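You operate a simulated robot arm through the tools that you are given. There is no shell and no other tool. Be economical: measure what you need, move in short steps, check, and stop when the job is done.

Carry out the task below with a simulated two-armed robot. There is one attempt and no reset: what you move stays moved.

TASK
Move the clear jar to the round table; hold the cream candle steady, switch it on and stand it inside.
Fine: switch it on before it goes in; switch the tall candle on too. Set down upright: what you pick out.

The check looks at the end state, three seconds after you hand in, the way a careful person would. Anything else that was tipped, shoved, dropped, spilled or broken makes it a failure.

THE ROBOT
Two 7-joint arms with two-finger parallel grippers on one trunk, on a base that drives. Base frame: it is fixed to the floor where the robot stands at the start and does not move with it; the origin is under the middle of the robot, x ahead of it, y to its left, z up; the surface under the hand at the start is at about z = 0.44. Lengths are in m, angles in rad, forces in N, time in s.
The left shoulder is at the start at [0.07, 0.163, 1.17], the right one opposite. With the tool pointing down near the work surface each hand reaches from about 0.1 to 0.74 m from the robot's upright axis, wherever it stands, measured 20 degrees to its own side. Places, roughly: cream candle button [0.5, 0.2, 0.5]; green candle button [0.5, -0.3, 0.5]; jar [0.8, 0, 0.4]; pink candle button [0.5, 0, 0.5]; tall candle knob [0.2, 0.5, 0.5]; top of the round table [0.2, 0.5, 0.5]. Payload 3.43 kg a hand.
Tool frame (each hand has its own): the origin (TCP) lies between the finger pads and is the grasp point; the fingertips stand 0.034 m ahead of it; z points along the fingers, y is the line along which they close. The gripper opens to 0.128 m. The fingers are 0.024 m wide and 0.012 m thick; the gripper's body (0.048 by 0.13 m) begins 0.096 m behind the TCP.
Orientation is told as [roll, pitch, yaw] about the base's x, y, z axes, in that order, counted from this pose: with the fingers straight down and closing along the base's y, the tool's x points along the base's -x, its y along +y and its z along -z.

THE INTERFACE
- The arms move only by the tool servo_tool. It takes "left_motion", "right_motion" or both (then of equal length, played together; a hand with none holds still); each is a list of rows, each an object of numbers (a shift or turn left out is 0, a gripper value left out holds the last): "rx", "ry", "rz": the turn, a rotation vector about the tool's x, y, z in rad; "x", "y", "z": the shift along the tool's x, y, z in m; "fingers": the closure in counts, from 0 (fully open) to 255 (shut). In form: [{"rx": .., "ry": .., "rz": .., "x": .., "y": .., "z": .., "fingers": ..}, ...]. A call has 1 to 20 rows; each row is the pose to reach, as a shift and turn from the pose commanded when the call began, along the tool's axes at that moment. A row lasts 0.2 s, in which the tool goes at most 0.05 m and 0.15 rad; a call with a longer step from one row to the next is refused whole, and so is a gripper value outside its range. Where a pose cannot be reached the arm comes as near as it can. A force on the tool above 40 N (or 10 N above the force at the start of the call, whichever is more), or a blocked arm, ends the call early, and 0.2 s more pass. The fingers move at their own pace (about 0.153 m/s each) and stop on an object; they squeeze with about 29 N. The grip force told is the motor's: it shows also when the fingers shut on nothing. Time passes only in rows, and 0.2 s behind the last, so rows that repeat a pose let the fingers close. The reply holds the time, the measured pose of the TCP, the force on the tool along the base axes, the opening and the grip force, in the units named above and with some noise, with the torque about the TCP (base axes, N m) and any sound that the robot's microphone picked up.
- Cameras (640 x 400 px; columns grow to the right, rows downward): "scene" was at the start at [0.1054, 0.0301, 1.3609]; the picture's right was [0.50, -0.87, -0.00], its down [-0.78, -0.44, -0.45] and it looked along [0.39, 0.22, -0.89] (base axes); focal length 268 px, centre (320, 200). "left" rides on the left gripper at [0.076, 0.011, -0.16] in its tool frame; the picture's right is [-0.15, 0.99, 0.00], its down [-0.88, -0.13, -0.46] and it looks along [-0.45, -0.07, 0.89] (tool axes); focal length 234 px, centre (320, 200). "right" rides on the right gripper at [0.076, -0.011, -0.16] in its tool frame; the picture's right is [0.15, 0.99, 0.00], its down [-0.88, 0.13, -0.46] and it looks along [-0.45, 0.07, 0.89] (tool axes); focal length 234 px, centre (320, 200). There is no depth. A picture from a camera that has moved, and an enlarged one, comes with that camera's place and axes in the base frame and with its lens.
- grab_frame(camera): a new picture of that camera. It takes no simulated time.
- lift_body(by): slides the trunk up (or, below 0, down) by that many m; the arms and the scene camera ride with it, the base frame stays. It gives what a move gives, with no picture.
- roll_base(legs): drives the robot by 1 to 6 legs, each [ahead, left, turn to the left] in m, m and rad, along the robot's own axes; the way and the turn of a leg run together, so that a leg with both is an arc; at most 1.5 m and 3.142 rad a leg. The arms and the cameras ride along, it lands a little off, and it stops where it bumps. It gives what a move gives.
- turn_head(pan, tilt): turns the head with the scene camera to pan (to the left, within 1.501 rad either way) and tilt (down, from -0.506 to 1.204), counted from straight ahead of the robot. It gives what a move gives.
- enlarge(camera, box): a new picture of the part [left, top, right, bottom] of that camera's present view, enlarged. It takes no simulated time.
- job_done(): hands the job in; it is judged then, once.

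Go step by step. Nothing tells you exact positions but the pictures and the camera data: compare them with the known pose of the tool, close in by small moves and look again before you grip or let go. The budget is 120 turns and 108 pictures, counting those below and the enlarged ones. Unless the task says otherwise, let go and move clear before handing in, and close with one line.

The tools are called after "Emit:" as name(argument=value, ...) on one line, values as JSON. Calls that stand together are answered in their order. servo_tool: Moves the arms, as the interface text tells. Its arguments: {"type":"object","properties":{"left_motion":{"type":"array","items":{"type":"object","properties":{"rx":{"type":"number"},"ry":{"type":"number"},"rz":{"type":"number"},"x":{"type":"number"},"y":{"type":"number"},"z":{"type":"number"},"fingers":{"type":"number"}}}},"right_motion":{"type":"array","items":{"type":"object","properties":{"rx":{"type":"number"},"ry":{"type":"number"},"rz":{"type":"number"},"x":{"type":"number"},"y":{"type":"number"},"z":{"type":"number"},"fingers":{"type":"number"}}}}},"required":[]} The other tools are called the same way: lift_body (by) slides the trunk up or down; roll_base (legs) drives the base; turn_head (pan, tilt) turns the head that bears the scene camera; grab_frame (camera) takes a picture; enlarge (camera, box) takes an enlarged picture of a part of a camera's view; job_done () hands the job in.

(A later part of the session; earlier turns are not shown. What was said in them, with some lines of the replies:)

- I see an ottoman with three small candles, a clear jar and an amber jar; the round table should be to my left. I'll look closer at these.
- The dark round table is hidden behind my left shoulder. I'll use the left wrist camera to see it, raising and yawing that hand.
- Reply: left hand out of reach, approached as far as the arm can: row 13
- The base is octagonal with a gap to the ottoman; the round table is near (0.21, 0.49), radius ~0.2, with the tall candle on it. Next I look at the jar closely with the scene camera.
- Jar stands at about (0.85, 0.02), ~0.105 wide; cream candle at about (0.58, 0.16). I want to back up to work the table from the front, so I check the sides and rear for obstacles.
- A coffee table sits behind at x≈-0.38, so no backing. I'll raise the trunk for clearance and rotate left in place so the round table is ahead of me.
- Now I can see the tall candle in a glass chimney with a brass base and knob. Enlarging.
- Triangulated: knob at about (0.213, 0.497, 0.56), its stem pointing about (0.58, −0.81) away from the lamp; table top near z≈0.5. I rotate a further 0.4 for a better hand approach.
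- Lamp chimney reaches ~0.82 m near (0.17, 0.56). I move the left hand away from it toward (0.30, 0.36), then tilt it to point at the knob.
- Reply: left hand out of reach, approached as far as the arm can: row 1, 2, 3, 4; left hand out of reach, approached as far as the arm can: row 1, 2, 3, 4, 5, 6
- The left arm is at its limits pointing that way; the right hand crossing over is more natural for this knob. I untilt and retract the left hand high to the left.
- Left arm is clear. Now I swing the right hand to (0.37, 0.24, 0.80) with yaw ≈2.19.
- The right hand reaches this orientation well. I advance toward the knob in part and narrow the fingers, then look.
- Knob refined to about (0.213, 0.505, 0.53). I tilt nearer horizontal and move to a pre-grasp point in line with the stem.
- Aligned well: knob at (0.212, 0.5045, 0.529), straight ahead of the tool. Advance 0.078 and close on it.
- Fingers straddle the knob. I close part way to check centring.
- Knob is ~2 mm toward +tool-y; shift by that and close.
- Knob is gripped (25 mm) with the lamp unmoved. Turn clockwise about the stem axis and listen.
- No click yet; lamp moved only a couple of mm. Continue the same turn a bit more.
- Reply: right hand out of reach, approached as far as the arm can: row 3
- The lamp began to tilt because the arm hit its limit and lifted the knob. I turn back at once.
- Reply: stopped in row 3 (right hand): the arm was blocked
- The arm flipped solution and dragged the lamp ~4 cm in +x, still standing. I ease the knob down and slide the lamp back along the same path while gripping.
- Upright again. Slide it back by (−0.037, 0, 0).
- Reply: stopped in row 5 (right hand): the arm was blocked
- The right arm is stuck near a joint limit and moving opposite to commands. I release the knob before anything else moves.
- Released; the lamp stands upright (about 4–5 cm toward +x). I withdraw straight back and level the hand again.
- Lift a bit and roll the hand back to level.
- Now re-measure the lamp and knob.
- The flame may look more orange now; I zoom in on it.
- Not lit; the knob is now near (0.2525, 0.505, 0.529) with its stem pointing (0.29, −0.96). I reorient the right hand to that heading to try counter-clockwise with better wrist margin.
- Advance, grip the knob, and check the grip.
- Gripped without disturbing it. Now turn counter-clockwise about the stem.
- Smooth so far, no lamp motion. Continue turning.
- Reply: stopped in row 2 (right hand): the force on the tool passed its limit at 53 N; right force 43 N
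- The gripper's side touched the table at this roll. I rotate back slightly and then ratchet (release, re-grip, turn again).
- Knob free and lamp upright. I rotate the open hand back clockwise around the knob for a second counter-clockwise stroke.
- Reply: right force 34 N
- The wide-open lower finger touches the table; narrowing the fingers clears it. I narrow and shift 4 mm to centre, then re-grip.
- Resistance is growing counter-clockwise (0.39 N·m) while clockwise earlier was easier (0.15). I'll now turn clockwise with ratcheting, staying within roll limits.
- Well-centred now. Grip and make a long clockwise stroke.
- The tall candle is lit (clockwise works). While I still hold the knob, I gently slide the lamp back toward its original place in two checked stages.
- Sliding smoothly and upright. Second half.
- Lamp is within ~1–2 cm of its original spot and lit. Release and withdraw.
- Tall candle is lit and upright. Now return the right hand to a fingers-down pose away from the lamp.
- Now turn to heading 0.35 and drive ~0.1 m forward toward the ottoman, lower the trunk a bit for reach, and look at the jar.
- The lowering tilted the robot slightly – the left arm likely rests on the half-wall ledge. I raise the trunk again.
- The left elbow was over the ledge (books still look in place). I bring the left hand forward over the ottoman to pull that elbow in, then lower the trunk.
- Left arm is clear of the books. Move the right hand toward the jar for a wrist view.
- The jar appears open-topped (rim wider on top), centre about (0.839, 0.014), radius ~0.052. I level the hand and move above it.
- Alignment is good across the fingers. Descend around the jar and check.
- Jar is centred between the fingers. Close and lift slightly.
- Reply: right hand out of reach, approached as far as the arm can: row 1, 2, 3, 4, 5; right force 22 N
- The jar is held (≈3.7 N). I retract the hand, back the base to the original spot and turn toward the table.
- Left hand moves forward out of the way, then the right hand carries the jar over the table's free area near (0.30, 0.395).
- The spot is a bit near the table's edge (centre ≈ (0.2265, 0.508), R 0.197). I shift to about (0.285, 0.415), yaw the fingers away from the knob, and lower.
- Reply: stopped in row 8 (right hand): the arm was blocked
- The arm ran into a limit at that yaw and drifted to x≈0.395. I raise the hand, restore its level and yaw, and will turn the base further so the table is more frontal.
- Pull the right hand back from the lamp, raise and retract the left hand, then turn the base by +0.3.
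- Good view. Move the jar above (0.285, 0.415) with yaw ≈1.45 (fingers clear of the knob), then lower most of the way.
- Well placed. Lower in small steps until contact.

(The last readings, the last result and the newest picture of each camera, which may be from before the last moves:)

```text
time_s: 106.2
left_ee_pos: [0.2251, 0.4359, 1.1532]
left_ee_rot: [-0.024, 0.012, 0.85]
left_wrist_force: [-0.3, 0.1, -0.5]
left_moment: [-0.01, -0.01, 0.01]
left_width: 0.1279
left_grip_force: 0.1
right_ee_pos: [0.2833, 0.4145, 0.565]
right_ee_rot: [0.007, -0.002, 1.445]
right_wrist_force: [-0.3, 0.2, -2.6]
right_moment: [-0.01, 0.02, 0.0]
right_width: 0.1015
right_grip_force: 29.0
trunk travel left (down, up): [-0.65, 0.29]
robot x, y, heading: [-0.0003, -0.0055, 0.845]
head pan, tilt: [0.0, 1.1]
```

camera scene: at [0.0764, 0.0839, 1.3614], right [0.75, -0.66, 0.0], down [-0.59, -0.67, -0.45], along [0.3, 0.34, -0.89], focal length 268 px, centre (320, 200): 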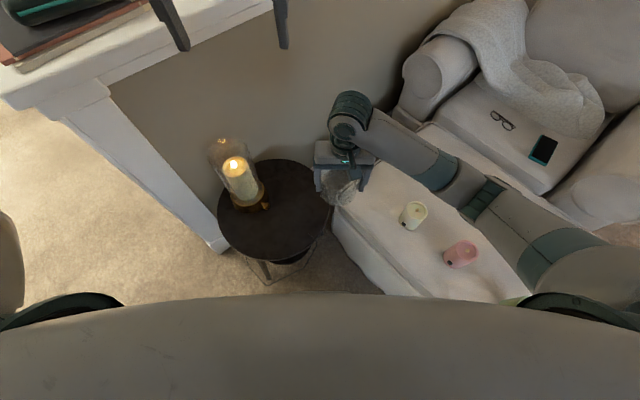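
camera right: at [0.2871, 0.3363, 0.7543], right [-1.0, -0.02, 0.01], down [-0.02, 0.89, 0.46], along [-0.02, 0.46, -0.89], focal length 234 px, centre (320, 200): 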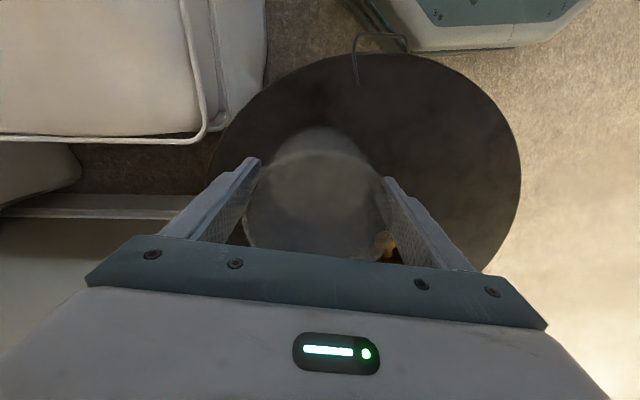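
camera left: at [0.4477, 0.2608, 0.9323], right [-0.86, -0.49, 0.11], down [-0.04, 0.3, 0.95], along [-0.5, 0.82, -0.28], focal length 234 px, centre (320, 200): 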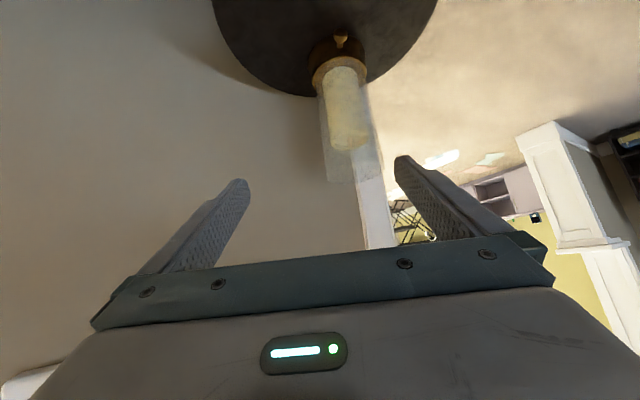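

No contact yet; continue in 2–3 mm steps.

Emit:
servo_tool(right_motion=[{"z": 0.002}, {"z": 0.004}, {"z": 0.006}])

```text
time_s: 107.0
left_ee_pos: [0.2252, 0.4348, 1.1545]
left_ee_rot: [-0.023, 0.01, 0.845]
left_wrist_force: [-0.2, -0.2, 0.0]
left_moment: [-0.01, 0.01, 0.02]
left_width: 0.1282
left_grip_force: 0.1
right_ee_pos: [0.284, 0.4139, 0.5605]
right_ee_rot: [0.004, -0.004, 1.445]
right_wrist_force: [0.4, -5.7, 13.7]
right_moment: [-0.49, -0.73, -0.32]
right_width: 0.1016
right_grip_force: 28.9
trunk travel left (down, up): [-0.65, 0.29]
robot x, y, heading: [-0.0025, -0.0001, 0.85]
head pan, tilt: [0.0, 1.1]
```

Contact (table z≈0.50). Release and lift straight up.

Emit:
servo_tool(right_motion=[{"z": -0.001, "fingers": 50}, {"z": -0.001, "fingers": 20}, {"z": -0.001, "fingers": 0}, {"z": -0.001}, {"z": -0.03}, {"z": -0.07}, {"z": -0.11}, {"z": -0.15}, {"z": -0.19}])

Emit:
grab_frame(camera="right")

```text
time_s: 109.0
left_ee_pos: [0.226, 0.4359, 1.154]
left_ee_rot: [-0.024, 0.012, 0.848]
left_wrist_force: [0.5, 0.0, -1.2]
left_moment: [0.01, -0.01, 0.02]
left_width: 0.128
left_grip_force: 0.0
right_ee_pos: [0.285, 0.4137, 0.7504]
right_ee_rot: [0.009, 0.0, 1.443]
right_wrist_force: [0.5, -0.2, 0.3]
right_moment: [0.0, 0.01, -0.03]
right_width: 0.1279
right_grip_force: 0.1
trunk travel left (down, up): [-0.65, 0.29]
robot x, y, heading: [0.002, -0.0013, 0.852]
head pan, tilt: [0.0, 1.1]
```

```text
24 pictures are left
camera right: at [0.2878, 0.3371, 0.9099], right [-1.0, -0.02, 0.01], down [-0.02, 0.89, 0.46], along [-0.02, 0.46, -0.89], focal length 234 px, centre (320, 200)
```

right: 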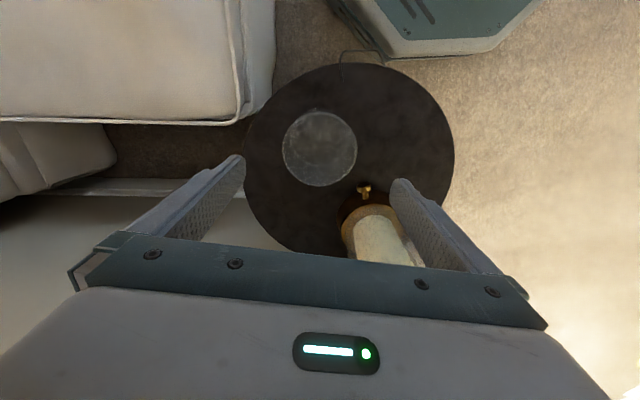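

Emit:
enlarge(camera="right", box=[270, 95, 370, 195])

```text
4.00 times, centred on (320, 145) of right
camera zoom: at [0.2878, 0.3371, 0.9099], right [-1.0, -0.02, 0.01], down [-0.02, 0.89, 0.46], along [-0.02, 0.46, -0.89], focal length 937 px, centre (320, 420)
```

zoom: 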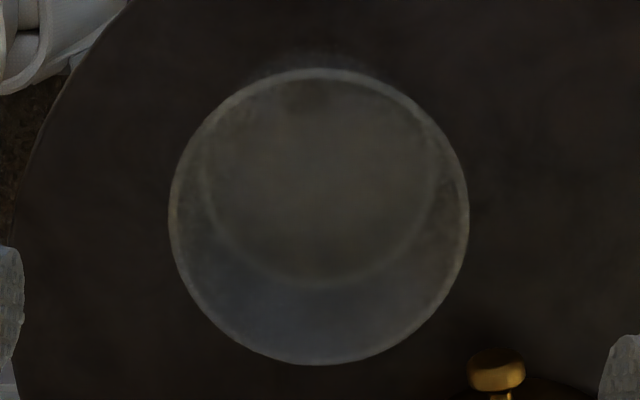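

The jar stands open-topped near (0.283, 0.424) on the table. Now turn to the cream candle: base back to heading ≈0.25 and right hand out to the right.

Emit:
roll_base(legs=[[0, 0, -0.6]])

Emit:
servo_tool(right_motion=[{"x": 0.035, "y": -0.0225, "rz": 0.075}, {"x": 0.07, "y": -0.045, "rz": 0.15}, {"x": 0.105, "y": -0.0675, "rz": 0.225}, {"x": 0.14, "y": -0.09, "rz": 0.3}, {"x": 0.175, "y": -0.1125, "rz": 0.375}, {"x": 0.21, "y": -0.135, "rz": 0.45}, {"x": 0.245, "y": -0.1575, "rz": 0.525}, {"x": 0.28, "y": -0.18, "rz": 0.6}])

Emit:
turn_head(pan=0.0, tilt=1.0)

Emit:
grab_frame(camera="scene")

```text
time_s: 111.0
left_ee_pos: [0.433, 0.2334, 1.1536]
left_ee_rot: [-0.024, 0.012, 0.248]
left_wrist_force: [-0.3, 0.1, -0.3]
left_moment: [-0.01, -0.04, -0.03]
left_width: 0.1283
left_grip_force: 0.0
right_ee_pos: [0.4702, 0.181, 0.7495]
right_ee_rot: [0.007, -0.002, 0.844]
right_wrist_force: [0.4, 1.9, 0.2]
right_moment: [0.0, 0.0, 0.04]
right_width: 0.1279
right_grip_force: 0.1
trunk travel left (down, up): [-0.65, 0.29]
robot x, y, heading: [-0.001, -0.0004, 0.249]
head pan, tilt: [0.0, 1.1]
```

```text
time_s: 112.8
left_ee_pos: [0.4329, 0.2315, 1.155]
left_ee_rot: [-0.025, 0.012, 0.247]
left_wrist_force: [0.4, -0.3, -1.1]
left_moment: [0.01, 0.0, 0.0]
left_width: 0.1281
left_grip_force: 0.0
right_ee_pos: [0.4174, -0.1468, 0.7488]
right_ee_rot: [0.006, 0.004, 0.244]
right_wrist_force: [-0.2, -0.1, -0.4]
right_moment: [0.03, -0.02, -0.01]
right_width: 0.128
right_grip_force: 0.0
trunk travel left (down, up): [-0.65, 0.29]
robot x, y, heading: [0.0015, -0.0021, 0.248]
head pan, tilt: [0.0, 1.1]
```

```text
time_s: 113.5
left_ee_pos: [0.4321, 0.2336, 1.1539]
left_ee_rot: [-0.024, 0.013, 0.249]
left_wrist_force: [0.8, -0.7, 0.1]
left_moment: [-0.02, 0.03, 0.01]
left_width: 0.1279
left_grip_force: 0.1
right_ee_pos: [0.4185, -0.146, 0.7486]
right_ee_rot: [0.006, 0.002, 0.247]
right_wrist_force: [0.5, 0.1, 0.6]
right_moment: [-0.03, -0.02, 0.0]
right_width: 0.1284
right_grip_force: 0.1
trunk travel left (down, up): [-0.65, 0.29]
robot x, y, heading: [-0.0024, 0.0016, 0.247]
head pan, tilt: [0.0, 1.0]
```

```text
22 pictures are left
camera scene: at [0.1175, 0.0284, 1.368], right [0.25, -0.97, 0.0], down [-0.82, -0.21, -0.54], along [0.52, 0.13, -0.84], focal length 268 px, centre (320, 200)
```

scene: 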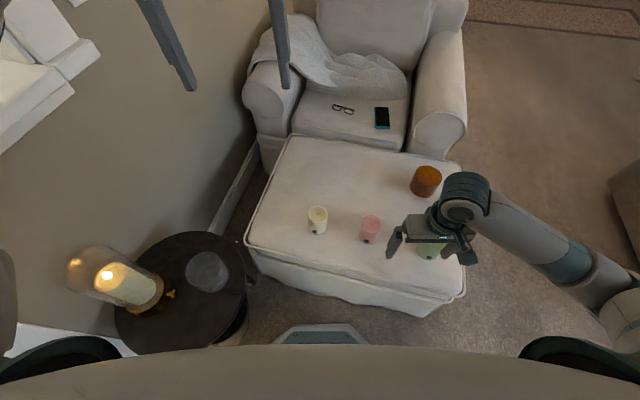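

Emit:
enlarge(camera="scene", box=[280, 190, 360, 250])

```text
6.67 times, centred on (320, 220) of scene
camera zoom: at [0.1175, 0.0284, 1.368], right [0.25, -0.97, 0.0], down [-0.82, -0.21, -0.54], along [0.52, 0.13, -0.84], focal length 1790 px, centre (320, 67)
```

zoom: 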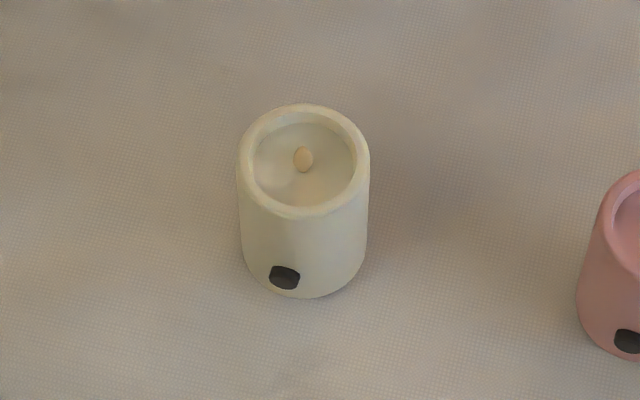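

Cream candle: centre ≈(0.572, 0.151), top z≈0.53, radius ≈0.034, black button at ≈(0.537, 0.153, 0.46) facing me. Left hand comes over it first.

Emit:
servo_tool(left_motion=[{"rx": -0.024, "ry": -0.013, "x": -0.03, "y": -0.025}, {"rx": -0.024, "ry": -0.013, "x": -0.06, "y": -0.055}, {"rx": -0.024, "ry": -0.013, "x": -0.09, "y": -0.085, "z": 0.02}, {"rx": -0.024, "ry": -0.013, "x": -0.115, "y": -0.1145, "z": 0.05}, {"rx": -0.024, "ry": -0.013, "x": -0.115, "y": -0.1145, "z": 0.1}, {"rx": -0.024, "ry": -0.013, "x": -0.115, "y": -0.1145, "z": 0.15}, {"rx": -0.024, "ry": -0.013, "x": -0.115, "y": -0.1145, "z": 0.2}, {"rx": -0.024, "ry": -0.013, "x": -0.115, "y": -0.1145, "z": 0.25}, {"rx": -0.024, "ry": -0.013, "x": -0.115, "y": -0.1145, "z": 0.3}, {"rx": -0.024, "ry": -0.013, "x": -0.115, "y": -0.1145, "z": 0.35}, {"rx": -0.024, "ry": -0.013, "x": -0.115, "y": -0.1145, "z": 0.4}, {"rx": -0.024, "ry": -0.013, "x": -0.115, "y": -0.1145, "z": 0.45, "fingers": 30}, {"rx": -0.024, "ry": -0.013, "x": -0.115, "y": -0.1145, "z": 0.48, "fingers": 60}])

Emit:
grab_frame(camera="left")

```text
time_s: 116.3
left_ee_pos: [0.5672, 0.1382, 0.6758]
left_ee_rot: [-0.003, -0.003, 0.247]
left_wrist_force: [-0.3, 0.3, 0.4]
left_moment: [0.02, -0.01, 0.01]
left_width: 0.0979
left_grip_force: 0.2
right_ee_pos: [0.4183, -0.1454, 0.7482]
right_ee_rot: [0.007, 0.002, 0.245]
right_wrist_force: [0.9, 0.3, -0.2]
right_moment: [0.0, 0.02, -0.03]
right_width: 0.128
right_grip_force: 0.1
trunk travel left (down, up): [-0.65, 0.29]
robot x, y, heading: [-0.0027, -0.0008, 0.244]
head pan, tilt: [0.0, 1.0]
```

```text
20 pictures are left
camera left: at [0.4918, 0.1312, 0.8354], right [-0.1, 0.99, 0.0], down [0.89, 0.09, 0.46], along [0.45, 0.05, -0.89], focal length 234 px, centre (320, 200)
```

left: 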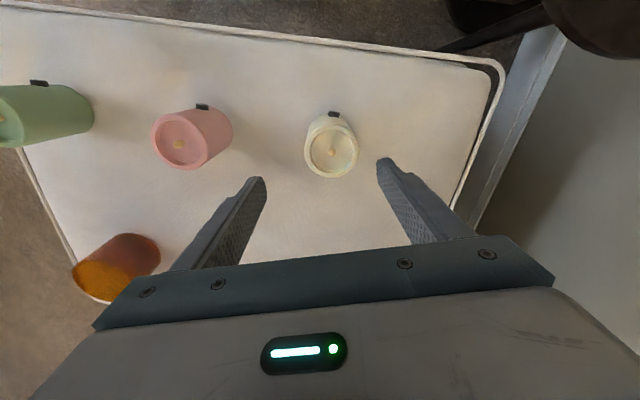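

Candle seen at ≈(0.573, 0.155). Centre over it and descend to just above, then check.

Emit:
servo_tool(left_motion=[{"x": -0.0092, "y": 0.015, "z": 0.02, "fingers": 45}, {"x": -0.0092, "y": 0.015, "z": 0.05}, {"x": -0.0092, "y": 0.015, "z": 0.08}, {"x": -0.0092, "y": 0.015, "z": 0.096}])

Emit:
enlarge(camera="left", box=[220, 100, 420, 260])

Emit:
enlarge(camera="scene", box=[270, 170, 370, 250])

```text
time_s: 117.3
left_ee_pos: [0.5736, 0.1536, 0.58]
left_ee_rot: [-0.002, -0.001, 0.247]
left_wrist_force: [0.3, 0.0, -0.1]
left_moment: [-0.02, -0.02, -0.02]
left_width: 0.1054
left_grip_force: 0.1
right_ee_pos: [0.4165, -0.1451, 0.749]
right_ee_rot: [0.008, 0.002, 0.244]
right_wrist_force: [-0.2, -0.5, 0.5]
right_moment: [-0.05, 0.02, 0.02]
right_width: 0.1279
right_grip_force: 0.0
trunk travel left (down, up): [-0.65, 0.29]
robot x, y, heading: [-0.0007, -0.0033, 0.25]
head pan, tilt: [0.0, 1.0]
```

```text
2.50 times, centred on (320, 180) of left
camera zoom: at [0.4987, 0.1468, 0.7394], right [-0.1, 0.99, 0.0], down [0.88, 0.09, 0.46], along [0.45, 0.04, -0.89], focal length 585 px, centre (320, 250)
```

zoom: 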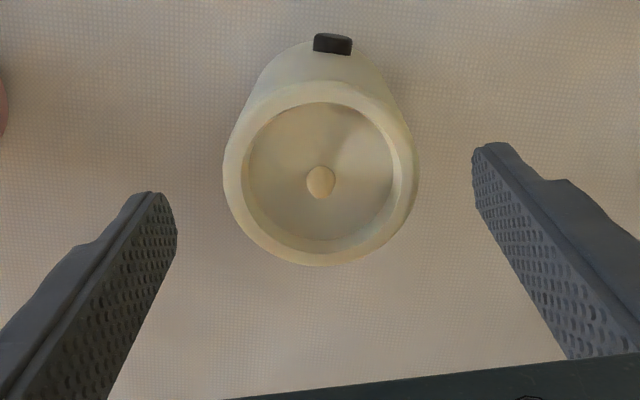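

```text
5.00 times, centred on (320, 210) of scene
camera zoom: at [0.1174, 0.0279, 1.368], right [0.25, -0.97, 0.0], down [-0.82, -0.21, -0.54], along [0.52, 0.13, -0.84], focal length 1342 px, centre (320, 150)
```

zoom: 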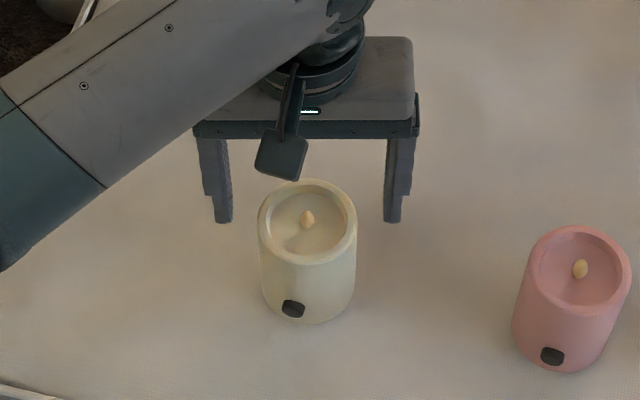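

Aligned. Lower 26 mm (gripping only the top ~2 cm) and close.

Emit:
servo_tool(left_motion=[{"x": 0.005, "z": 0.013}, {"x": 0.005, "z": 0.026}, {"x": 0.005, "z": 0.026, "fingers": 80}, {"x": 0.005, "z": 0.026, "fingers": 110}, {"x": 0.005, "z": 0.026, "fingers": 130}, {"x": 0.005, "z": 0.026, "fingers": 150}])

Emit:
enlarge(camera="scene", box=[270, 170, 370, 250])

```text
time_s: 118.7
left_ee_pos: [0.5702, 0.1525, 0.5532]
left_ee_rot: [0.0, 0.001, 0.248]
left_wrist_force: [0.0, 1.1, -0.7]
left_moment: [0.03, -0.02, 0.0]
left_width: 0.0706
left_grip_force: 28.9
right_ee_pos: [0.4173, -0.1452, 0.7478]
right_ee_rot: [0.005, 0.001, 0.242]
right_wrist_force: [-0.5, 0.0, 0.2]
right_moment: [-0.05, 0.01, -0.01]
right_width: 0.128
right_grip_force: 0.1
trunk travel left (down, up): [-0.65, 0.29]
robot x, y, heading: [0.0008, -0.0002, 0.245]
head pan, tilt: [0.0, 1.0]
```

```text
5.00 times, centred on (320, 210) of scene
camera zoom: at [0.1174, 0.028, 1.368], right [0.25, -0.97, 0.0], down [-0.82, -0.21, -0.54], along [0.52, 0.13, -0.84], focal length 1342 px, centre (320, 150)
```

zoom: 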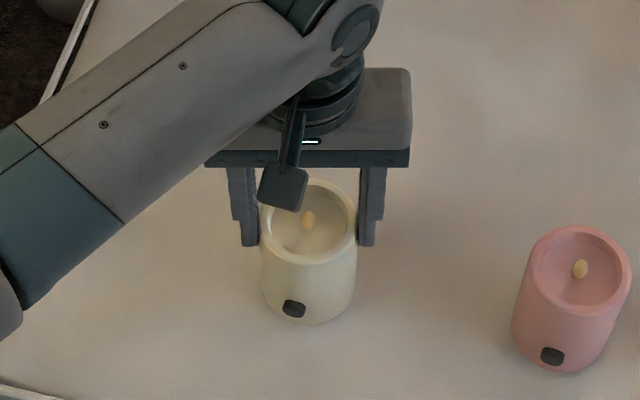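

Candle gripped by its rim. I'll lift it clear and use the right hand to pinch it across (one finger on the button, the other behind), so no net push. Lift and reorient the right hand.

Emit:
servo_tool(left_motion=[{"z": -0.02}, {"z": -0.04}, {"z": -0.06}, {"z": -0.08}, {"z": -0.1}, {"z": -0.12}, {"z": -0.14}, {"z": -0.16}, {"z": -0.18}, {"z": -0.18}], right_motion=[{"x": -0.009, "z": -0.005, "rz": -0.133}, {"x": -0.018, "z": -0.01, "rz": -0.266}, {"x": -0.027, "z": -0.015, "rz": -0.4}, {"x": -0.036, "z": -0.02, "rz": -0.533}, {"x": -0.045, "z": -0.025, "rz": -0.666}, {"x": -0.054, "z": -0.03, "rz": -0.8}, {"x": -0.063, "z": -0.035, "rz": -0.933}, {"x": -0.072, "z": -0.04, "rz": -1.066}, {"x": -0.081, "z": -0.045, "rz": -1.2}, {"x": -0.0866, "z": -0.05, "rz": -1.33}])

Emit:
servo_tool(right_motion=[{"ry": -0.14}, {"ry": -0.28}, {"ry": -0.42}, {"ry": -0.56}, {"ry": -0.7}, {"ry": -0.84}, {"ry": -0.98}, {"ry": -1.1}])

Emit:
grab_frame(camera="scene")

```text
time_s: 120.9
left_ee_pos: [0.569, 0.1539, 0.7356]
left_ee_rot: [0.0, 0.0, 0.249]
left_wrist_force: [-0.2, 0.4, -2.1]
left_moment: [-0.04, 0.0, 0.0]
left_width: 0.0705
left_grip_force: 28.9
right_ee_pos: [0.5027, -0.1281, 0.7982]
right_ee_rot: [0.003, -0.007, 1.577]
right_wrist_force: [0.1, 0.0, 0.1]
right_moment: [0.04, -0.01, 0.0]
right_width: 0.1279
right_grip_force: 0.1
trunk travel left (down, up): [-0.65, 0.29]
robot x, y, heading: [-0.0016, -0.0011, 0.246]
head pan, tilt: [0.0, 1.0]
```

```text
time_s: 122.7
left_ee_pos: [0.5693, 0.1536, 0.7343]
left_ee_rot: [-0.002, 0.0, 0.248]
left_wrist_force: [-0.7, 0.4, -2.6]
left_moment: [-0.03, 0.0, 0.01]
left_width: 0.0706
left_grip_force: 29.1
right_ee_pos: [0.5038, -0.1269, 0.7988]
right_ee_rot: [0.007, -1.107, 1.567]
right_wrist_force: [0.5, 0.1, 0.4]
right_moment: [0.01, 0.0, -0.02]
right_width: 0.128
right_grip_force: 0.0
trunk travel left (down, up): [-0.65, 0.29]
robot x, y, heading: [-0.0028, -0.0037, 0.249]
head pan, tilt: [0.0, 1.0]
```

```text
16 pictures are left
camera scene: at [0.1175, 0.0276, 1.3681], right [0.25, -0.97, 0.0], down [-0.82, -0.21, -0.54], along [0.52, 0.13, -0.84], focal length 268 px, centre (320, 200)
```

scene: 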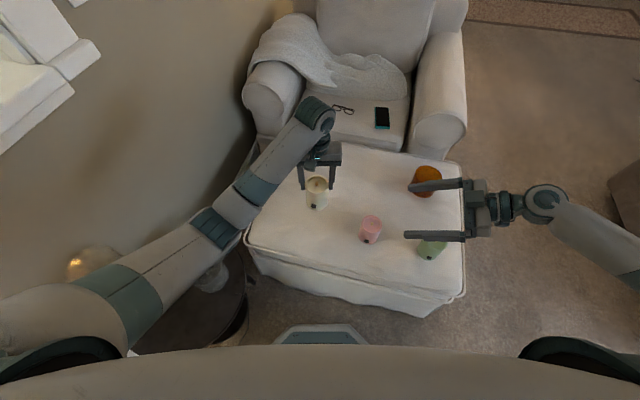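

Geometry clear. Move the right hand in line and advance most of the way.

Emit:
servo_tool(right_motion=[{"y": -0.033, "x": 0.006}, {"y": -0.0652, "x": 0.0113}, {"y": -0.0652, "x": 0.0113, "z": 0.045}, {"y": -0.0652, "x": 0.0113, "z": 0.09}, {"y": -0.0652, "x": 0.0113, "z": 0.135}, {"y": -0.0652, "x": 0.0113, "z": 0.18}, {"y": -0.0652, "x": 0.0113, "z": 0.22}])

Emit:
grab_frame(camera="right")

Emit:
enlarge(camera="scene", box=[270, 130, 400, 240])

```text
time_s: 124.3
left_ee_pos: [0.5696, 0.1534, 0.7334]
left_ee_rot: [-0.002, 0.0, 0.248]
left_wrist_force: [1.0, -0.3, -1.7]
left_moment: [-0.01, -0.03, 0.01]
left_width: 0.0708
left_grip_force: 28.8
right_ee_pos: [0.5656, 0.0667, 0.6908]
right_ee_rot: [0.009, -1.104, 1.568]
right_wrist_force: [0.2, 0.2, -0.6]
right_moment: [0.01, 0.0, 0.0]
right_width: 0.1282
right_grip_force: 0.0
trunk travel left (down, up): [-0.65, 0.29]
robot x, y, heading: [-0.0011, -0.002, 0.249]
head pan, tilt: [0.0, 1.0]
```

```text
15 pictures are left
camera right: at [0.5779, -0.1104, 0.6935], right [-0.99, -0.07, -0.13], down [-0.13, -0.01, 0.99], along [-0.07, 1.0, 0.0], focal length 234 px, centre (320, 200)
```

right: 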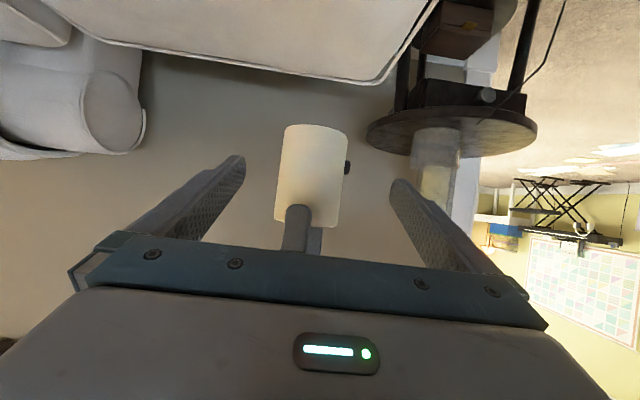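

```text
3.64 times, centred on (335, 185) of scene
camera zoom: at [0.1178, 0.0289, 1.368], right [0.25, -0.97, 0.0], down [-0.82, -0.21, -0.54], along [0.52, 0.13, -0.84], focal length 976 px, centre (266, 254)
```

zoom: 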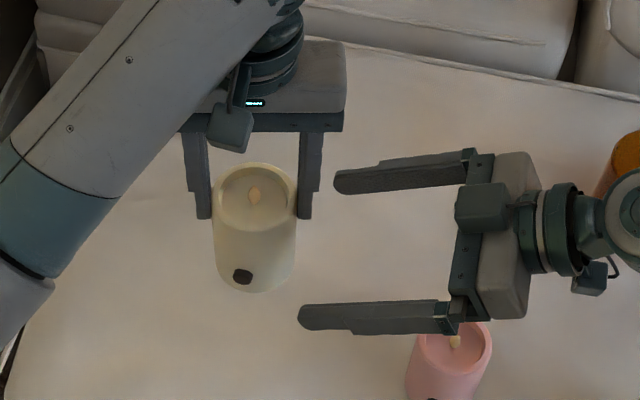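

Button at ≈(0.534, 0.153, 0.651), centred with my fingers. Advance and check.

Emit:
servo_tool(right_motion=[{"z": 0.028, "y": -0.0014}, {"z": 0.056, "y": -0.0014}, {"z": 0.084, "y": -0.0014}, {"z": 0.084, "y": -0.0014, "fingers": 60}])

Emit:
enlarge(camera="scene", box=[270, 130, 400, 240])

```text
time_s: 125.3
left_ee_pos: [0.5703, 0.154, 0.734]
left_ee_rot: [0.001, -0.001, 0.247]
left_wrist_force: [-0.8, 0.9, -2.5]
left_moment: [0.02, -0.04, 0.01]
left_width: 0.0708
left_grip_force: 29.1
right_ee_pos: [0.5662, 0.1393, 0.6518]
right_ee_rot: [0.007, -1.105, 1.569]
right_wrist_force: [-0.2, 0.0, 0.1]
right_moment: [0.02, -0.06, -0.02]
right_width: 0.0979
right_grip_force: 0.1
trunk travel left (down, up): [-0.65, 0.29]
robot x, y, heading: [-0.0002, -0.0004, 0.247]
head pan, tilt: [0.0, 1.0]
```

```text
3.64 times, centred on (335, 185) of scene
camera zoom: at [0.1174, 0.0275, 1.368], right [0.25, -0.97, 0.0], down [-0.82, -0.21, -0.54], along [0.52, 0.13, -0.84], focal length 976 px, centre (266, 254)
```

zoom: 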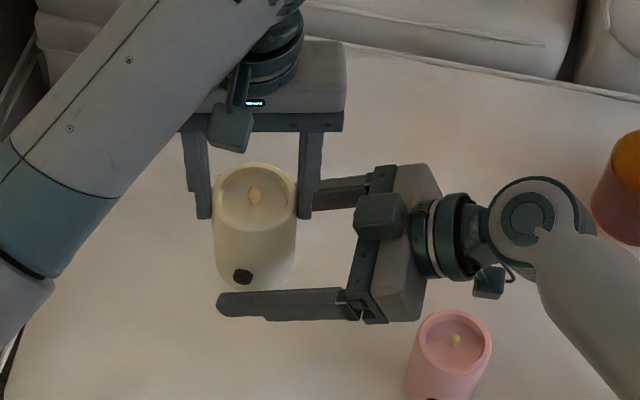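

Finger is lined up over the button. Squeeze briefly, then open.

Emit:
servo_tool(right_motion=[{"fingers": 95}, {"fingers": 105}, {"fingers": 115}, {"fingers": 125}, {"fingers": 125}])

Emit:
enlarge(camera="scene", box=[270, 130, 400, 240])

```text
time_s: 126.5
left_ee_pos: [0.5696, 0.1537, 0.7329]
left_ee_rot: [0.0, 0.001, 0.246]
left_wrist_force: [-23.5, -2.6, 6.3]
left_moment: [-0.08, 0.78, -0.39]
left_width: 0.0702
left_grip_force: 28.9
right_ee_pos: [0.5662, 0.1386, 0.6503]
right_ee_rot: [0.008, -1.104, 1.566]
right_wrist_force: [24.2, 3.1, -6.8]
right_moment: [-0.31, 1.15, 0.08]
right_width: 0.0717
right_grip_force: 28.8
trunk travel left (down, up): [-0.65, 0.29]
robot x, y, heading: [-0.0001, 0.0005, 0.25]
head pan, tilt: [0.0, 1.0]
heard: click
```

```text
3.64 times, centred on (335, 185) of scene
camera zoom: at [0.1176, 0.0281, 1.368], right [0.25, -0.97, 0.0], down [-0.82, -0.21, -0.54], along [0.52, 0.13, -0.84], focal length 976 px, centre (266, 254)
```

zoom: 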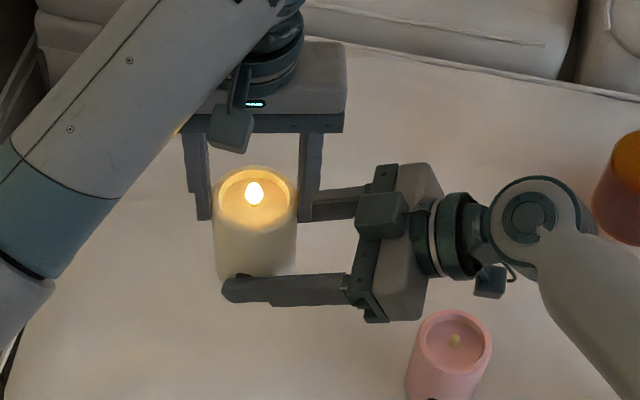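

Click heard and the cream candle is lit. Open the right fingers and withdraw along the approach line, then up.

Emit:
servo_tool(right_motion=[{"fingers": 60}, {"fingers": 20}, {"fingers": 10}, {"z": -0.04}, {"z": -0.08}, {"z": -0.12}, {"z": -0.17}, {"z": -0.22}, {"z": -0.26}])

Emit:
servo_tool(right_motion=[{"ry": 0.14}, {"ry": 0.28}, {"ry": 0.42}, {"ry": 0.56}, {"ry": 0.7}, {"ry": 0.84}, {"ry": 0.98}, {"ry": 1.1}])

Emit:
enlarge(camera="scene", box=[240, 120, 480, 270])

```text
time_s: 128.5
left_ee_pos: [0.5691, 0.1525, 0.7355]
left_ee_rot: [0.0, 0.0, 0.248]
left_wrist_force: [0.2, -0.4, -0.8]
left_moment: [-0.01, -0.01, 0.0]
left_width: 0.0701
left_grip_force: 29.6
right_ee_pos: [0.568, -0.0925, 0.7685]
right_ee_rot: [0.006, -1.107, 1.57]
right_wrist_force: [0.1, 0.7, -0.2]
right_moment: [0.01, 0.01, 0.01]
right_width: 0.123
right_grip_force: 0.1
trunk travel left (down, up): [-0.65, 0.29]
robot x, y, heading: [-0.0005, -0.0033, 0.251]
head pan, tilt: [0.0, 1.0]
```

```text
time_s: 130.3
left_ee_pos: [0.5689, 0.1542, 0.7337]
left_ee_rot: [-0.001, -0.001, 0.248]
left_wrist_force: [1.1, 0.1, -2.0]
left_moment: [0.0, 0.01, -0.03]
left_width: 0.0704
left_grip_force: 28.6
right_ee_pos: [0.5682, -0.0923, 0.7663]
right_ee_rot: [0.003, -0.004, 1.573]
right_wrist_force: [-0.2, 0.0, -0.3]
right_moment: [0.01, -0.02, -0.02]
right_width: 0.123
right_grip_force: 0.1
trunk travel left (down, up): [-0.65, 0.29]
robot x, y, heading: [0.0008, -0.0025, 0.252]
head pan, tilt: [0.0, 1.0]
```

```text
2.67 times, centred on (360, 195) of scene
camera zoom: at [0.1179, 0.0288, 1.3679], right [0.25, -0.97, 0.0], down [-0.82, -0.21, -0.54], along [0.52, 0.13, -0.84], focal length 716 px, centre (213, 213)
```

zoom: 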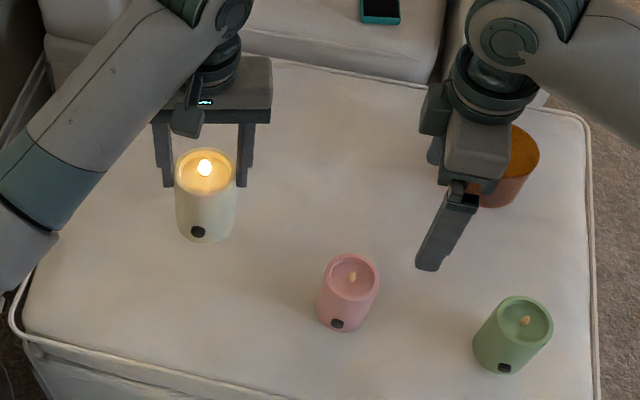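

Lit, upright and steady. Move the right hand away to the right, raise the candle slightly, and turn the base +0.3 so the left hand can reach the jar.

Emit:
servo_tool(right_motion=[{"x": 0.02, "y": 0.012, "rz": 0.13}, {"x": 0.04, "y": 0.025, "rz": 0.26}, {"x": 0.06, "y": 0.037, "rz": 0.39}, {"x": 0.08, "y": 0.05, "rz": 0.52}, {"x": 0.1, "y": 0.062, "rz": 0.65}, {"x": 0.12, "y": 0.075, "rz": 0.78}, {"x": 0.135, "y": 0.087, "rz": 0.91}, {"x": 0.15, "y": 0.1, "rz": 1.04}], left_motion=[{"z": -0.006}, {"z": -0.012}, {"z": -0.018}, {"z": -0.024}, {"z": -0.03}, {"z": -0.036}, {"z": -0.043}, {"z": -0.05}])

Emit:
roll_base(legs=[[0, 0, 0.3]])

Emit:
turn_head(pan=0.25, tilt=1.1)

Emit:
grab_frame(camera="scene")

```text
time_s: 132.1
left_ee_pos: [0.5679, 0.1545, 0.7838]
left_ee_rot: [0.0, -0.001, 0.249]
left_wrist_force: [-0.7, -0.8, -0.9]
left_moment: [0.0, 0.0, -0.01]
left_width: 0.0699
left_grip_force: 29.0
right_ee_pos: [0.4691, -0.2428, 0.7672]
right_ee_rot: [0.007, 0.0, 0.532]
right_wrist_force: [0.7, -0.2, -0.2]
right_moment: [0.04, -0.04, -0.01]
right_width: 0.1228
right_grip_force: 0.1
trunk travel left (down, up): [-0.65, 0.29]
robot x, y, heading: [-0.0029, -0.0028, 0.246]
head pan, tilt: [0.0, 1.0]
```

```text
time_s: 133.5
left_ee_pos: [0.4966, 0.3174, 0.7839]
left_ee_rot: [-0.002, -0.001, 0.552]
left_wrist_force: [0.4, 0.4, -2.2]
left_moment: [0.02, 0.03, 0.01]
left_width: 0.0701
left_grip_force: 29.3
right_ee_pos: [0.5188, -0.0913, 0.7665]
right_ee_rot: [0.006, 0.002, 0.839]
right_wrist_force: [-0.8, -0.9, -0.9]
right_moment: [-0.03, 0.02, 0.02]
right_width: 0.1232
right_grip_force: 0.1
trunk travel left (down, up): [-0.65, 0.29]
robot x, y, heading: [-0.0015, -0.0014, 0.551]
head pan, tilt: [0.0, 1.0]
```

```text
time_s: 134.2
left_ee_pos: [0.4967, 0.3174, 0.7833]
left_ee_rot: [0.001, 0.0, 0.552]
left_wrist_force: [0.5, 0.3, -1.2]
left_moment: [0.02, 0.0, -0.01]
left_width: 0.0698
left_grip_force: 28.6
right_ee_pos: [0.5184, -0.0917, 0.7683]
right_ee_rot: [0.006, 0.0, 0.839]
right_wrist_force: [0.0, 0.1, 0.9]
right_moment: [0.02, 0.01, 0.01]
right_width: 0.1229
right_grip_force: 0.1
trunk travel left (down, up): [-0.65, 0.29]
robot x, y, heading: [-0.0024, -0.0034, 0.548]
head pan, tilt: [0.25, 1.1]
```

```text
10 pictures are left
camera scene: at [0.0882, 0.0701, 1.3614], right [0.72, -0.7, 0.0], down [-0.62, -0.64, -0.45], along [0.32, 0.33, -0.89], focal length 268 px, centre (320, 200)
```

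scene: 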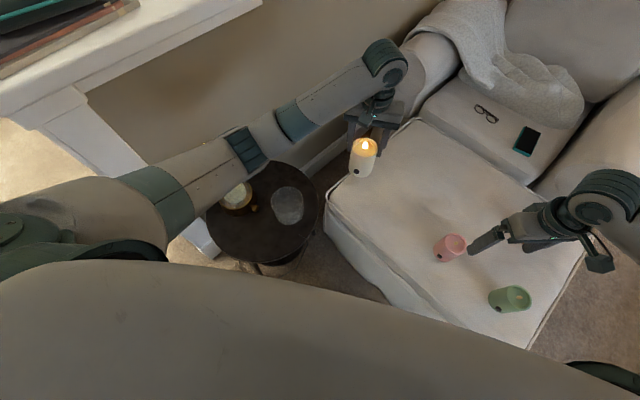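

The elbow would pass near the lamp, so I raise the trunk 0.2 first to keep it high, then bring the candle over the jar at height.

Emit:
lift_body(by=0.2)

Emit:
servo_tool(left_motion=[{"x": 0.021, "y": 0.034}, {"x": 0.042, "y": 0.068}, {"x": 0.063, "y": 0.102}, {"x": 0.084, "y": 0.135}, {"x": 0.105, "y": 0.169}, {"x": 0.126, "y": 0.203}, {"x": 0.126, "y": 0.203, "z": 0.04}, {"x": 0.126, "y": 0.203, "z": 0.08}, {"x": 0.126, "y": 0.203, "z": 0.12}, {"x": 0.126, "y": 0.203, "z": 0.16}, {"x": 0.126, "y": 0.203, "z": 0.2}])

Emit:
grab_frame(camera="scene")

```text
time_s: 136.4
left_ee_pos: [0.4974, 0.3174, 0.9834]
left_ee_rot: [-0.001, 0.001, 0.553]
left_wrist_force: [0.5, -0.2, -1.9]
left_moment: [0.02, 0.01, -0.02]
left_width: 0.0701
left_grip_force: 28.5
right_ee_pos: [0.5194, -0.091, 0.9668]
right_ee_rot: [0.007, 0.0, 0.838]
right_wrist_force: [0.0, -0.7, -0.1]
right_moment: [0.01, -0.01, 0.0]
right_width: 0.1234
right_grip_force: 0.0
trunk travel left (down, up): [-0.85, 0.09]
robot x, y, heading: [0.0005, -0.0007, 0.553]
head pan, tilt: [0.25, 1.1]
```

```text
time_s: 138.8
left_ee_pos: [0.2825, 0.4223, 0.7846]
left_ee_rot: [-0.001, -0.001, 0.55]
left_wrist_force: [0.4, 0.2, -2.1]
left_moment: [-0.02, 0.02, 0.02]
left_width: 0.0704
left_grip_force: 29.3
right_ee_pos: [0.5193, -0.0923, 0.9668]
right_ee_rot: [0.007, -0.002, 0.837]
right_wrist_force: [0.2, 0.7, 0.0]
right_moment: [0.01, 0.01, 0.01]
right_width: 0.1229
right_grip_force: 0.0
trunk travel left (down, up): [-0.85, 0.09]
robot x, y, heading: [-0.0002, 0.0009, 0.551]
head pan, tilt: [0.25, 1.1]
```

```text
9 pictures are left
camera scene: at [0.0879, 0.0703, 1.5615], right [0.72, -0.7, 0.0], down [-0.62, -0.64, -0.45], along [0.32, 0.33, -0.89], focal length 268 px, centre (320, 200)
```

scene: 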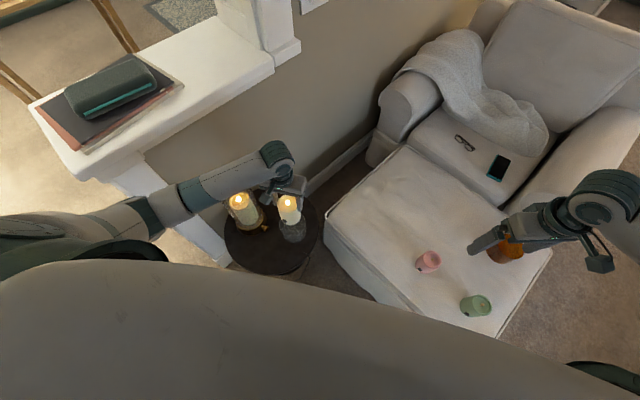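

Both candles lit; candle is above the jar. Check alignment with the left wrist camera and scene.

Emit:
enlarge(camera="left", box=[240, 80, 400, 240])

Emit:
enlarge(camera="scene", box=[240, 170, 340, 260])

```text
2.50 times, centred on (320, 160) of left
camera zoom: at [0.212, 0.3937, 0.9449], right [-0.39, 0.92, 0.0], down [0.82, 0.35, 0.46], along [0.42, 0.18, -0.89], focal length 585 px, centre (320, 300)
```

zoom: 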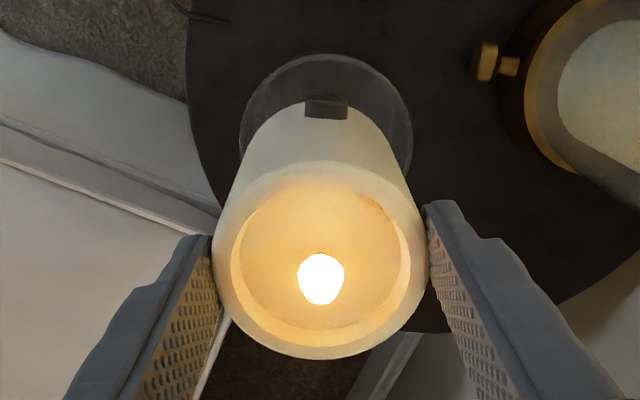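

```text
4.44 times, centred on (290, 215) of scene
camera zoom: at [0.0879, 0.0703, 1.5615], right [0.72, -0.7, 0.0], down [-0.62, -0.64, -0.45], along [0.32, 0.33, -0.89], focal length 1193 px, centre (453, 133)
```

zoom: 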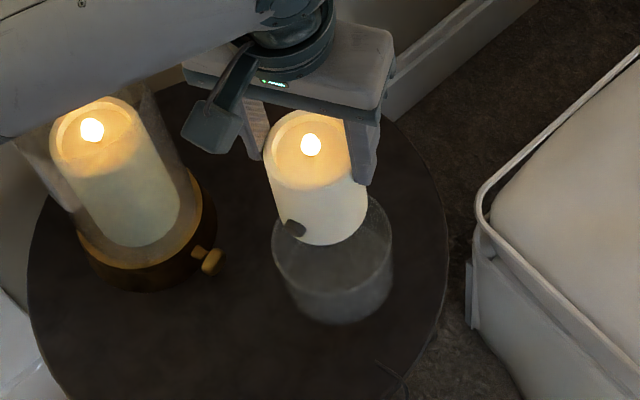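

Offset is only ~3 mm. Correct it and lower into the jar part-way, watching force.

Emit:
servo_tool(left_motion=[{"x": -0.004, "y": 0.0021}, {"x": -0.004, "y": 0.0021, "z": 0.03}, {"x": -0.004, "y": 0.0021, "z": 0.055}, {"x": -0.004, "y": 0.0021, "z": 0.075}, {"x": -0.004, "y": 0.0021, "z": 0.095}, {"x": -0.004, "y": 0.0021, "z": 0.11}, {"x": -0.004, "y": 0.0021, "z": 0.125}])

Emit:
enlarge(camera="scene", box=[240, 170, 340, 260])

```text
time_s: 140.4
left_ee_pos: [0.2866, 0.4272, 0.6586]
left_ee_rot: [-0.001, -0.001, 0.552]
left_wrist_force: [0.2, 0.1, -1.0]
left_moment: [0.04, -0.01, 0.01]
left_width: 0.0702
left_grip_force: 28.9
right_ee_pos: [0.5196, -0.0919, 0.9683]
right_ee_rot: [0.008, 0.0, 0.839]
right_wrist_force: [0.2, -0.1, -0.6]
right_moment: [0.01, 0.02, 0.02]
right_width: 0.123
right_grip_force: 0.1
trunk travel left (down, up): [-0.85, 0.09]
robot x, y, heading: [-0.0015, -0.0003, 0.55]
head pan, tilt: [0.25, 1.1]
```

```text
4.44 times, centred on (290, 215) of scene
camera zoom: at [0.0882, 0.0702, 1.5614], right [0.72, -0.7, 0.0], down [-0.62, -0.64, -0.45], along [0.32, 0.33, -0.89], focal length 1193 px, centre (453, 133)
```

zoom: 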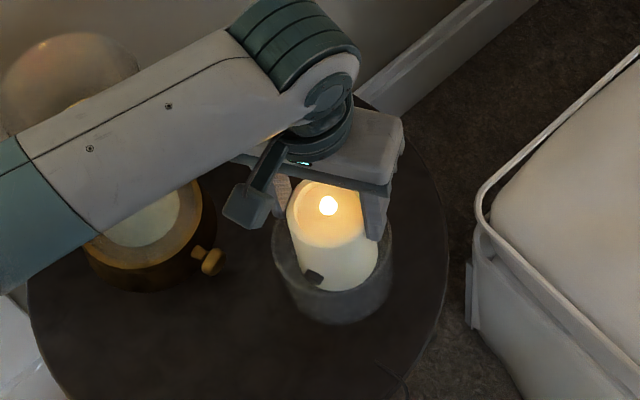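

Candle is inside the rim without contact. Continue down slowly.

Emit:
servo_tool(left_motion=[{"z": 0.006}, {"z": 0.012}, {"z": 0.018}, {"z": 0.024}, {"z": 0.028}])

```text
time_s: 141.6
left_ee_pos: [0.2859, 0.427, 0.6304]
left_ee_rot: [-0.001, -0.001, 0.55]
left_wrist_force: [0.6, -0.1, -2.0]
left_moment: [-0.01, -0.03, 0.02]
left_width: 0.0701
left_grip_force: 29.3
right_ee_pos: [0.5186, -0.092, 0.967]
right_ee_rot: [0.007, 0.002, 0.837]
right_wrist_force: [-0.3, -0.3, -0.1]
right_moment: [0.02, 0.01, 0.03]
right_width: 0.1231
right_grip_force: 0.1
trunk travel left (down, up): [-0.85, 0.09]
robot x, y, heading: [-0.0023, 0.0009, 0.548]
head pan, tilt: [0.25, 1.1]
```

Emit:
servo_tool(left_motion=[{"z": 0.002}, {"z": 0.004}, {"z": 0.006}, {"z": 0.008}])

```text
time_s: 142.6
left_ee_pos: [0.2871, 0.428, 0.6228]
left_ee_rot: [-0.001, -0.002, 0.55]
left_wrist_force: [0.3, 0.1, -1.9]
left_moment: [0.01, 0.01, -0.01]
left_width: 0.0701
left_grip_force: 29.1
right_ee_pos: [0.5191, -0.0916, 0.9657]
right_ee_rot: [0.007, 0.002, 0.837]
right_wrist_force: [0.0, -0.4, 0.8]
right_moment: [0.04, 0.0, 0.0]
right_width: 0.123
right_grip_force: 0.0
trunk travel left (down, up): [-0.85, 0.09]
robot x, y, heading: [0.0012, -0.0026, 0.546]
head pan, tilt: [0.25, 1.1]
```

Emit:
servo_tool(left_motion=[{"z": 0.002}, {"z": 0.004}, {"z": 0.006}])

Emit:
enlarge(camera="scene", box=[270, 190, 340, 250])

```text
time_s: 143.4
left_ee_pos: [0.2854, 0.4275, 0.6196]
left_ee_rot: [0.001, -0.005, 0.55]
left_wrist_force: [-3.6, -1.4, 21.4]
left_moment: [0.37, -0.23, -0.01]
left_width: 0.07
left_grip_force: 29.3
right_ee_pos: [0.5185, -0.0939, 0.9683]
right_ee_rot: [0.007, 0.0, 0.838]
right_wrist_force: [-0.2, -0.1, 0.2]
right_moment: [0.03, -0.03, -0.03]
right_width: 0.123
right_grip_force: 0.1
trunk travel left (down, up): [-0.85, 0.09]
robot x, y, heading: [0.001, -0.0011, 0.554]
head pan, tilt: [0.25, 1.1]
```

```text
6.67 times, centred on (305, 220) of scene
camera zoom: at [0.0859, 0.068, 1.562], right [0.72, -0.7, 0.0], down [-0.62, -0.64, -0.46], along [0.32, 0.33, -0.89], focal length 1790 px, centre (420, 67)
```

zoom: 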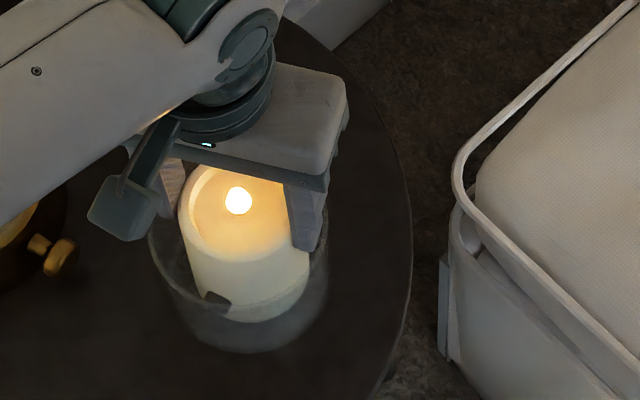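

Candle rests on the jar floor. Relieve pressure, open only slightly, and rise.

Emit:
servo_tool(left_motion=[{"z": -0.003}, {"z": -0.003, "fingers": 104}, {"z": -0.003, "fingers": 100}, {"z": -0.004, "fingers": 98}, {"z": -0.012}, {"z": -0.025}, {"z": -0.045, "fingers": 60}, {"z": -0.085}, {"z": -0.13}, {"z": -0.18}])

Emit:
enlarge(camera="scene", box=[220, 160, 340, 260])

```text
time_s: 145.6
left_ee_pos: [0.2848, 0.429, 0.7979]
left_ee_rot: [-0.001, 0.0, 0.55]
left_wrist_force: [0.2, 0.7, 0.3]
left_moment: [-0.03, 0.02, 0.02]
left_width: 0.098
left_grip_force: 0.1
right_ee_pos: [0.5197, -0.0927, 0.9671]
right_ee_rot: [0.005, 0.001, 0.838]
right_wrist_force: [-0.7, 0.2, -0.3]
right_moment: [0.01, 0.01, 0.03]
right_width: 0.123
right_grip_force: 0.0
trunk travel left (down, up): [-0.85, 0.09]
robot x, y, heading: [0.0005, -0.0015, 0.55]
head pan, tilt: [0.25, 1.1]
```

```text
4.00 times, centred on (280, 210) of scene
camera zoom: at [0.0878, 0.0699, 1.5614], right [0.72, -0.7, 0.0], down [-0.62, -0.64, -0.45], along [0.32, 0.33, -0.89], focal length 1074 px, centre (480, 160)
```

zoom: 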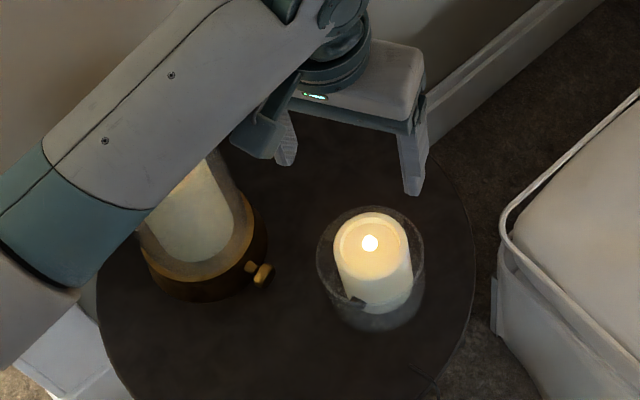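

The lit candle stands upright in the jar. I clear the left hand upward and away, and take a last look.

Emit:
servo_tool(left_motion=[{"z": -0.04}, {"z": -0.08}, {"z": -0.12}, {"z": -0.16}, {"z": -0.18, "x": -0.02, "y": -0.034}, {"z": -0.18, "x": -0.042, "y": -0.068}, {"z": -0.18, "x": -0.063, "y": -0.102}, {"z": -0.18, "x": -0.084, "y": -0.135}, {"z": -0.18, "x": -0.105, "y": -0.169}, {"z": -0.18, "x": -0.126, "y": -0.203}])

Emit:
grab_frame(camera="scene")

```text
time_s: 147.8
left_ee_pos: [0.5001, 0.3222, 0.9766]
left_ee_rot: [0.002, -0.001, 0.55]
left_wrist_force: [0.2, -0.3, -0.3]
left_moment: [0.01, 0.02, -0.01]
left_width: 0.0977
left_grip_force: 0.0
right_ee_pos: [0.5206, -0.0927, 0.9656]
right_ee_rot: [0.008, 0.0, 0.838]
right_wrist_force: [0.0, 0.1, -0.1]
right_moment: [0.0, 0.07, 0.0]
right_width: 0.123
right_grip_force: 0.1
trunk travel left (down, up): [-0.85, 0.09]
robot x, y, heading: [0.0002, -0.0016, 0.55]
head pan, tilt: [0.25, 1.1]
```

```text
3 pictures are left
camera scene: at [0.0896, 0.0687, 1.5614], right [0.72, -0.7, 0.0], down [-0.62, -0.64, -0.45], along [0.31, 0.33, -0.89], focal length 268 px, centre (320, 200)
```

scene: 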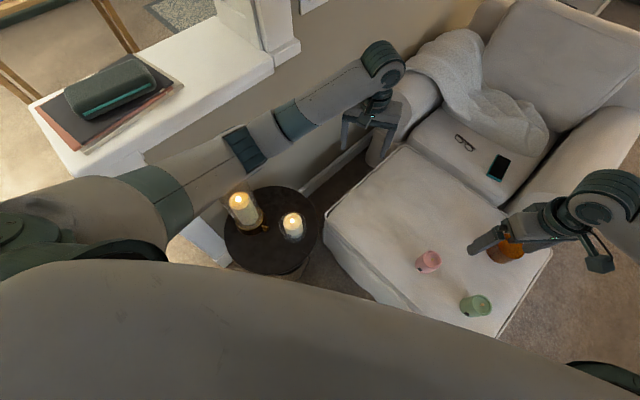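

Both candles are lit, the jar with the cream candle stands on the round table, and the rest of the scene looks undisturbed; both hands are clear. Handing in.

Emit:
job_done()

```text
The job is handed in.
```

The clear jar is on the round table with the cream candle lit and standing upright inside it, and the tall candle is lit too. While turning its knob I slid and briefly tilted the tall candle. I moved it back to within about 1–2 cm of its original spot, and it is upright.
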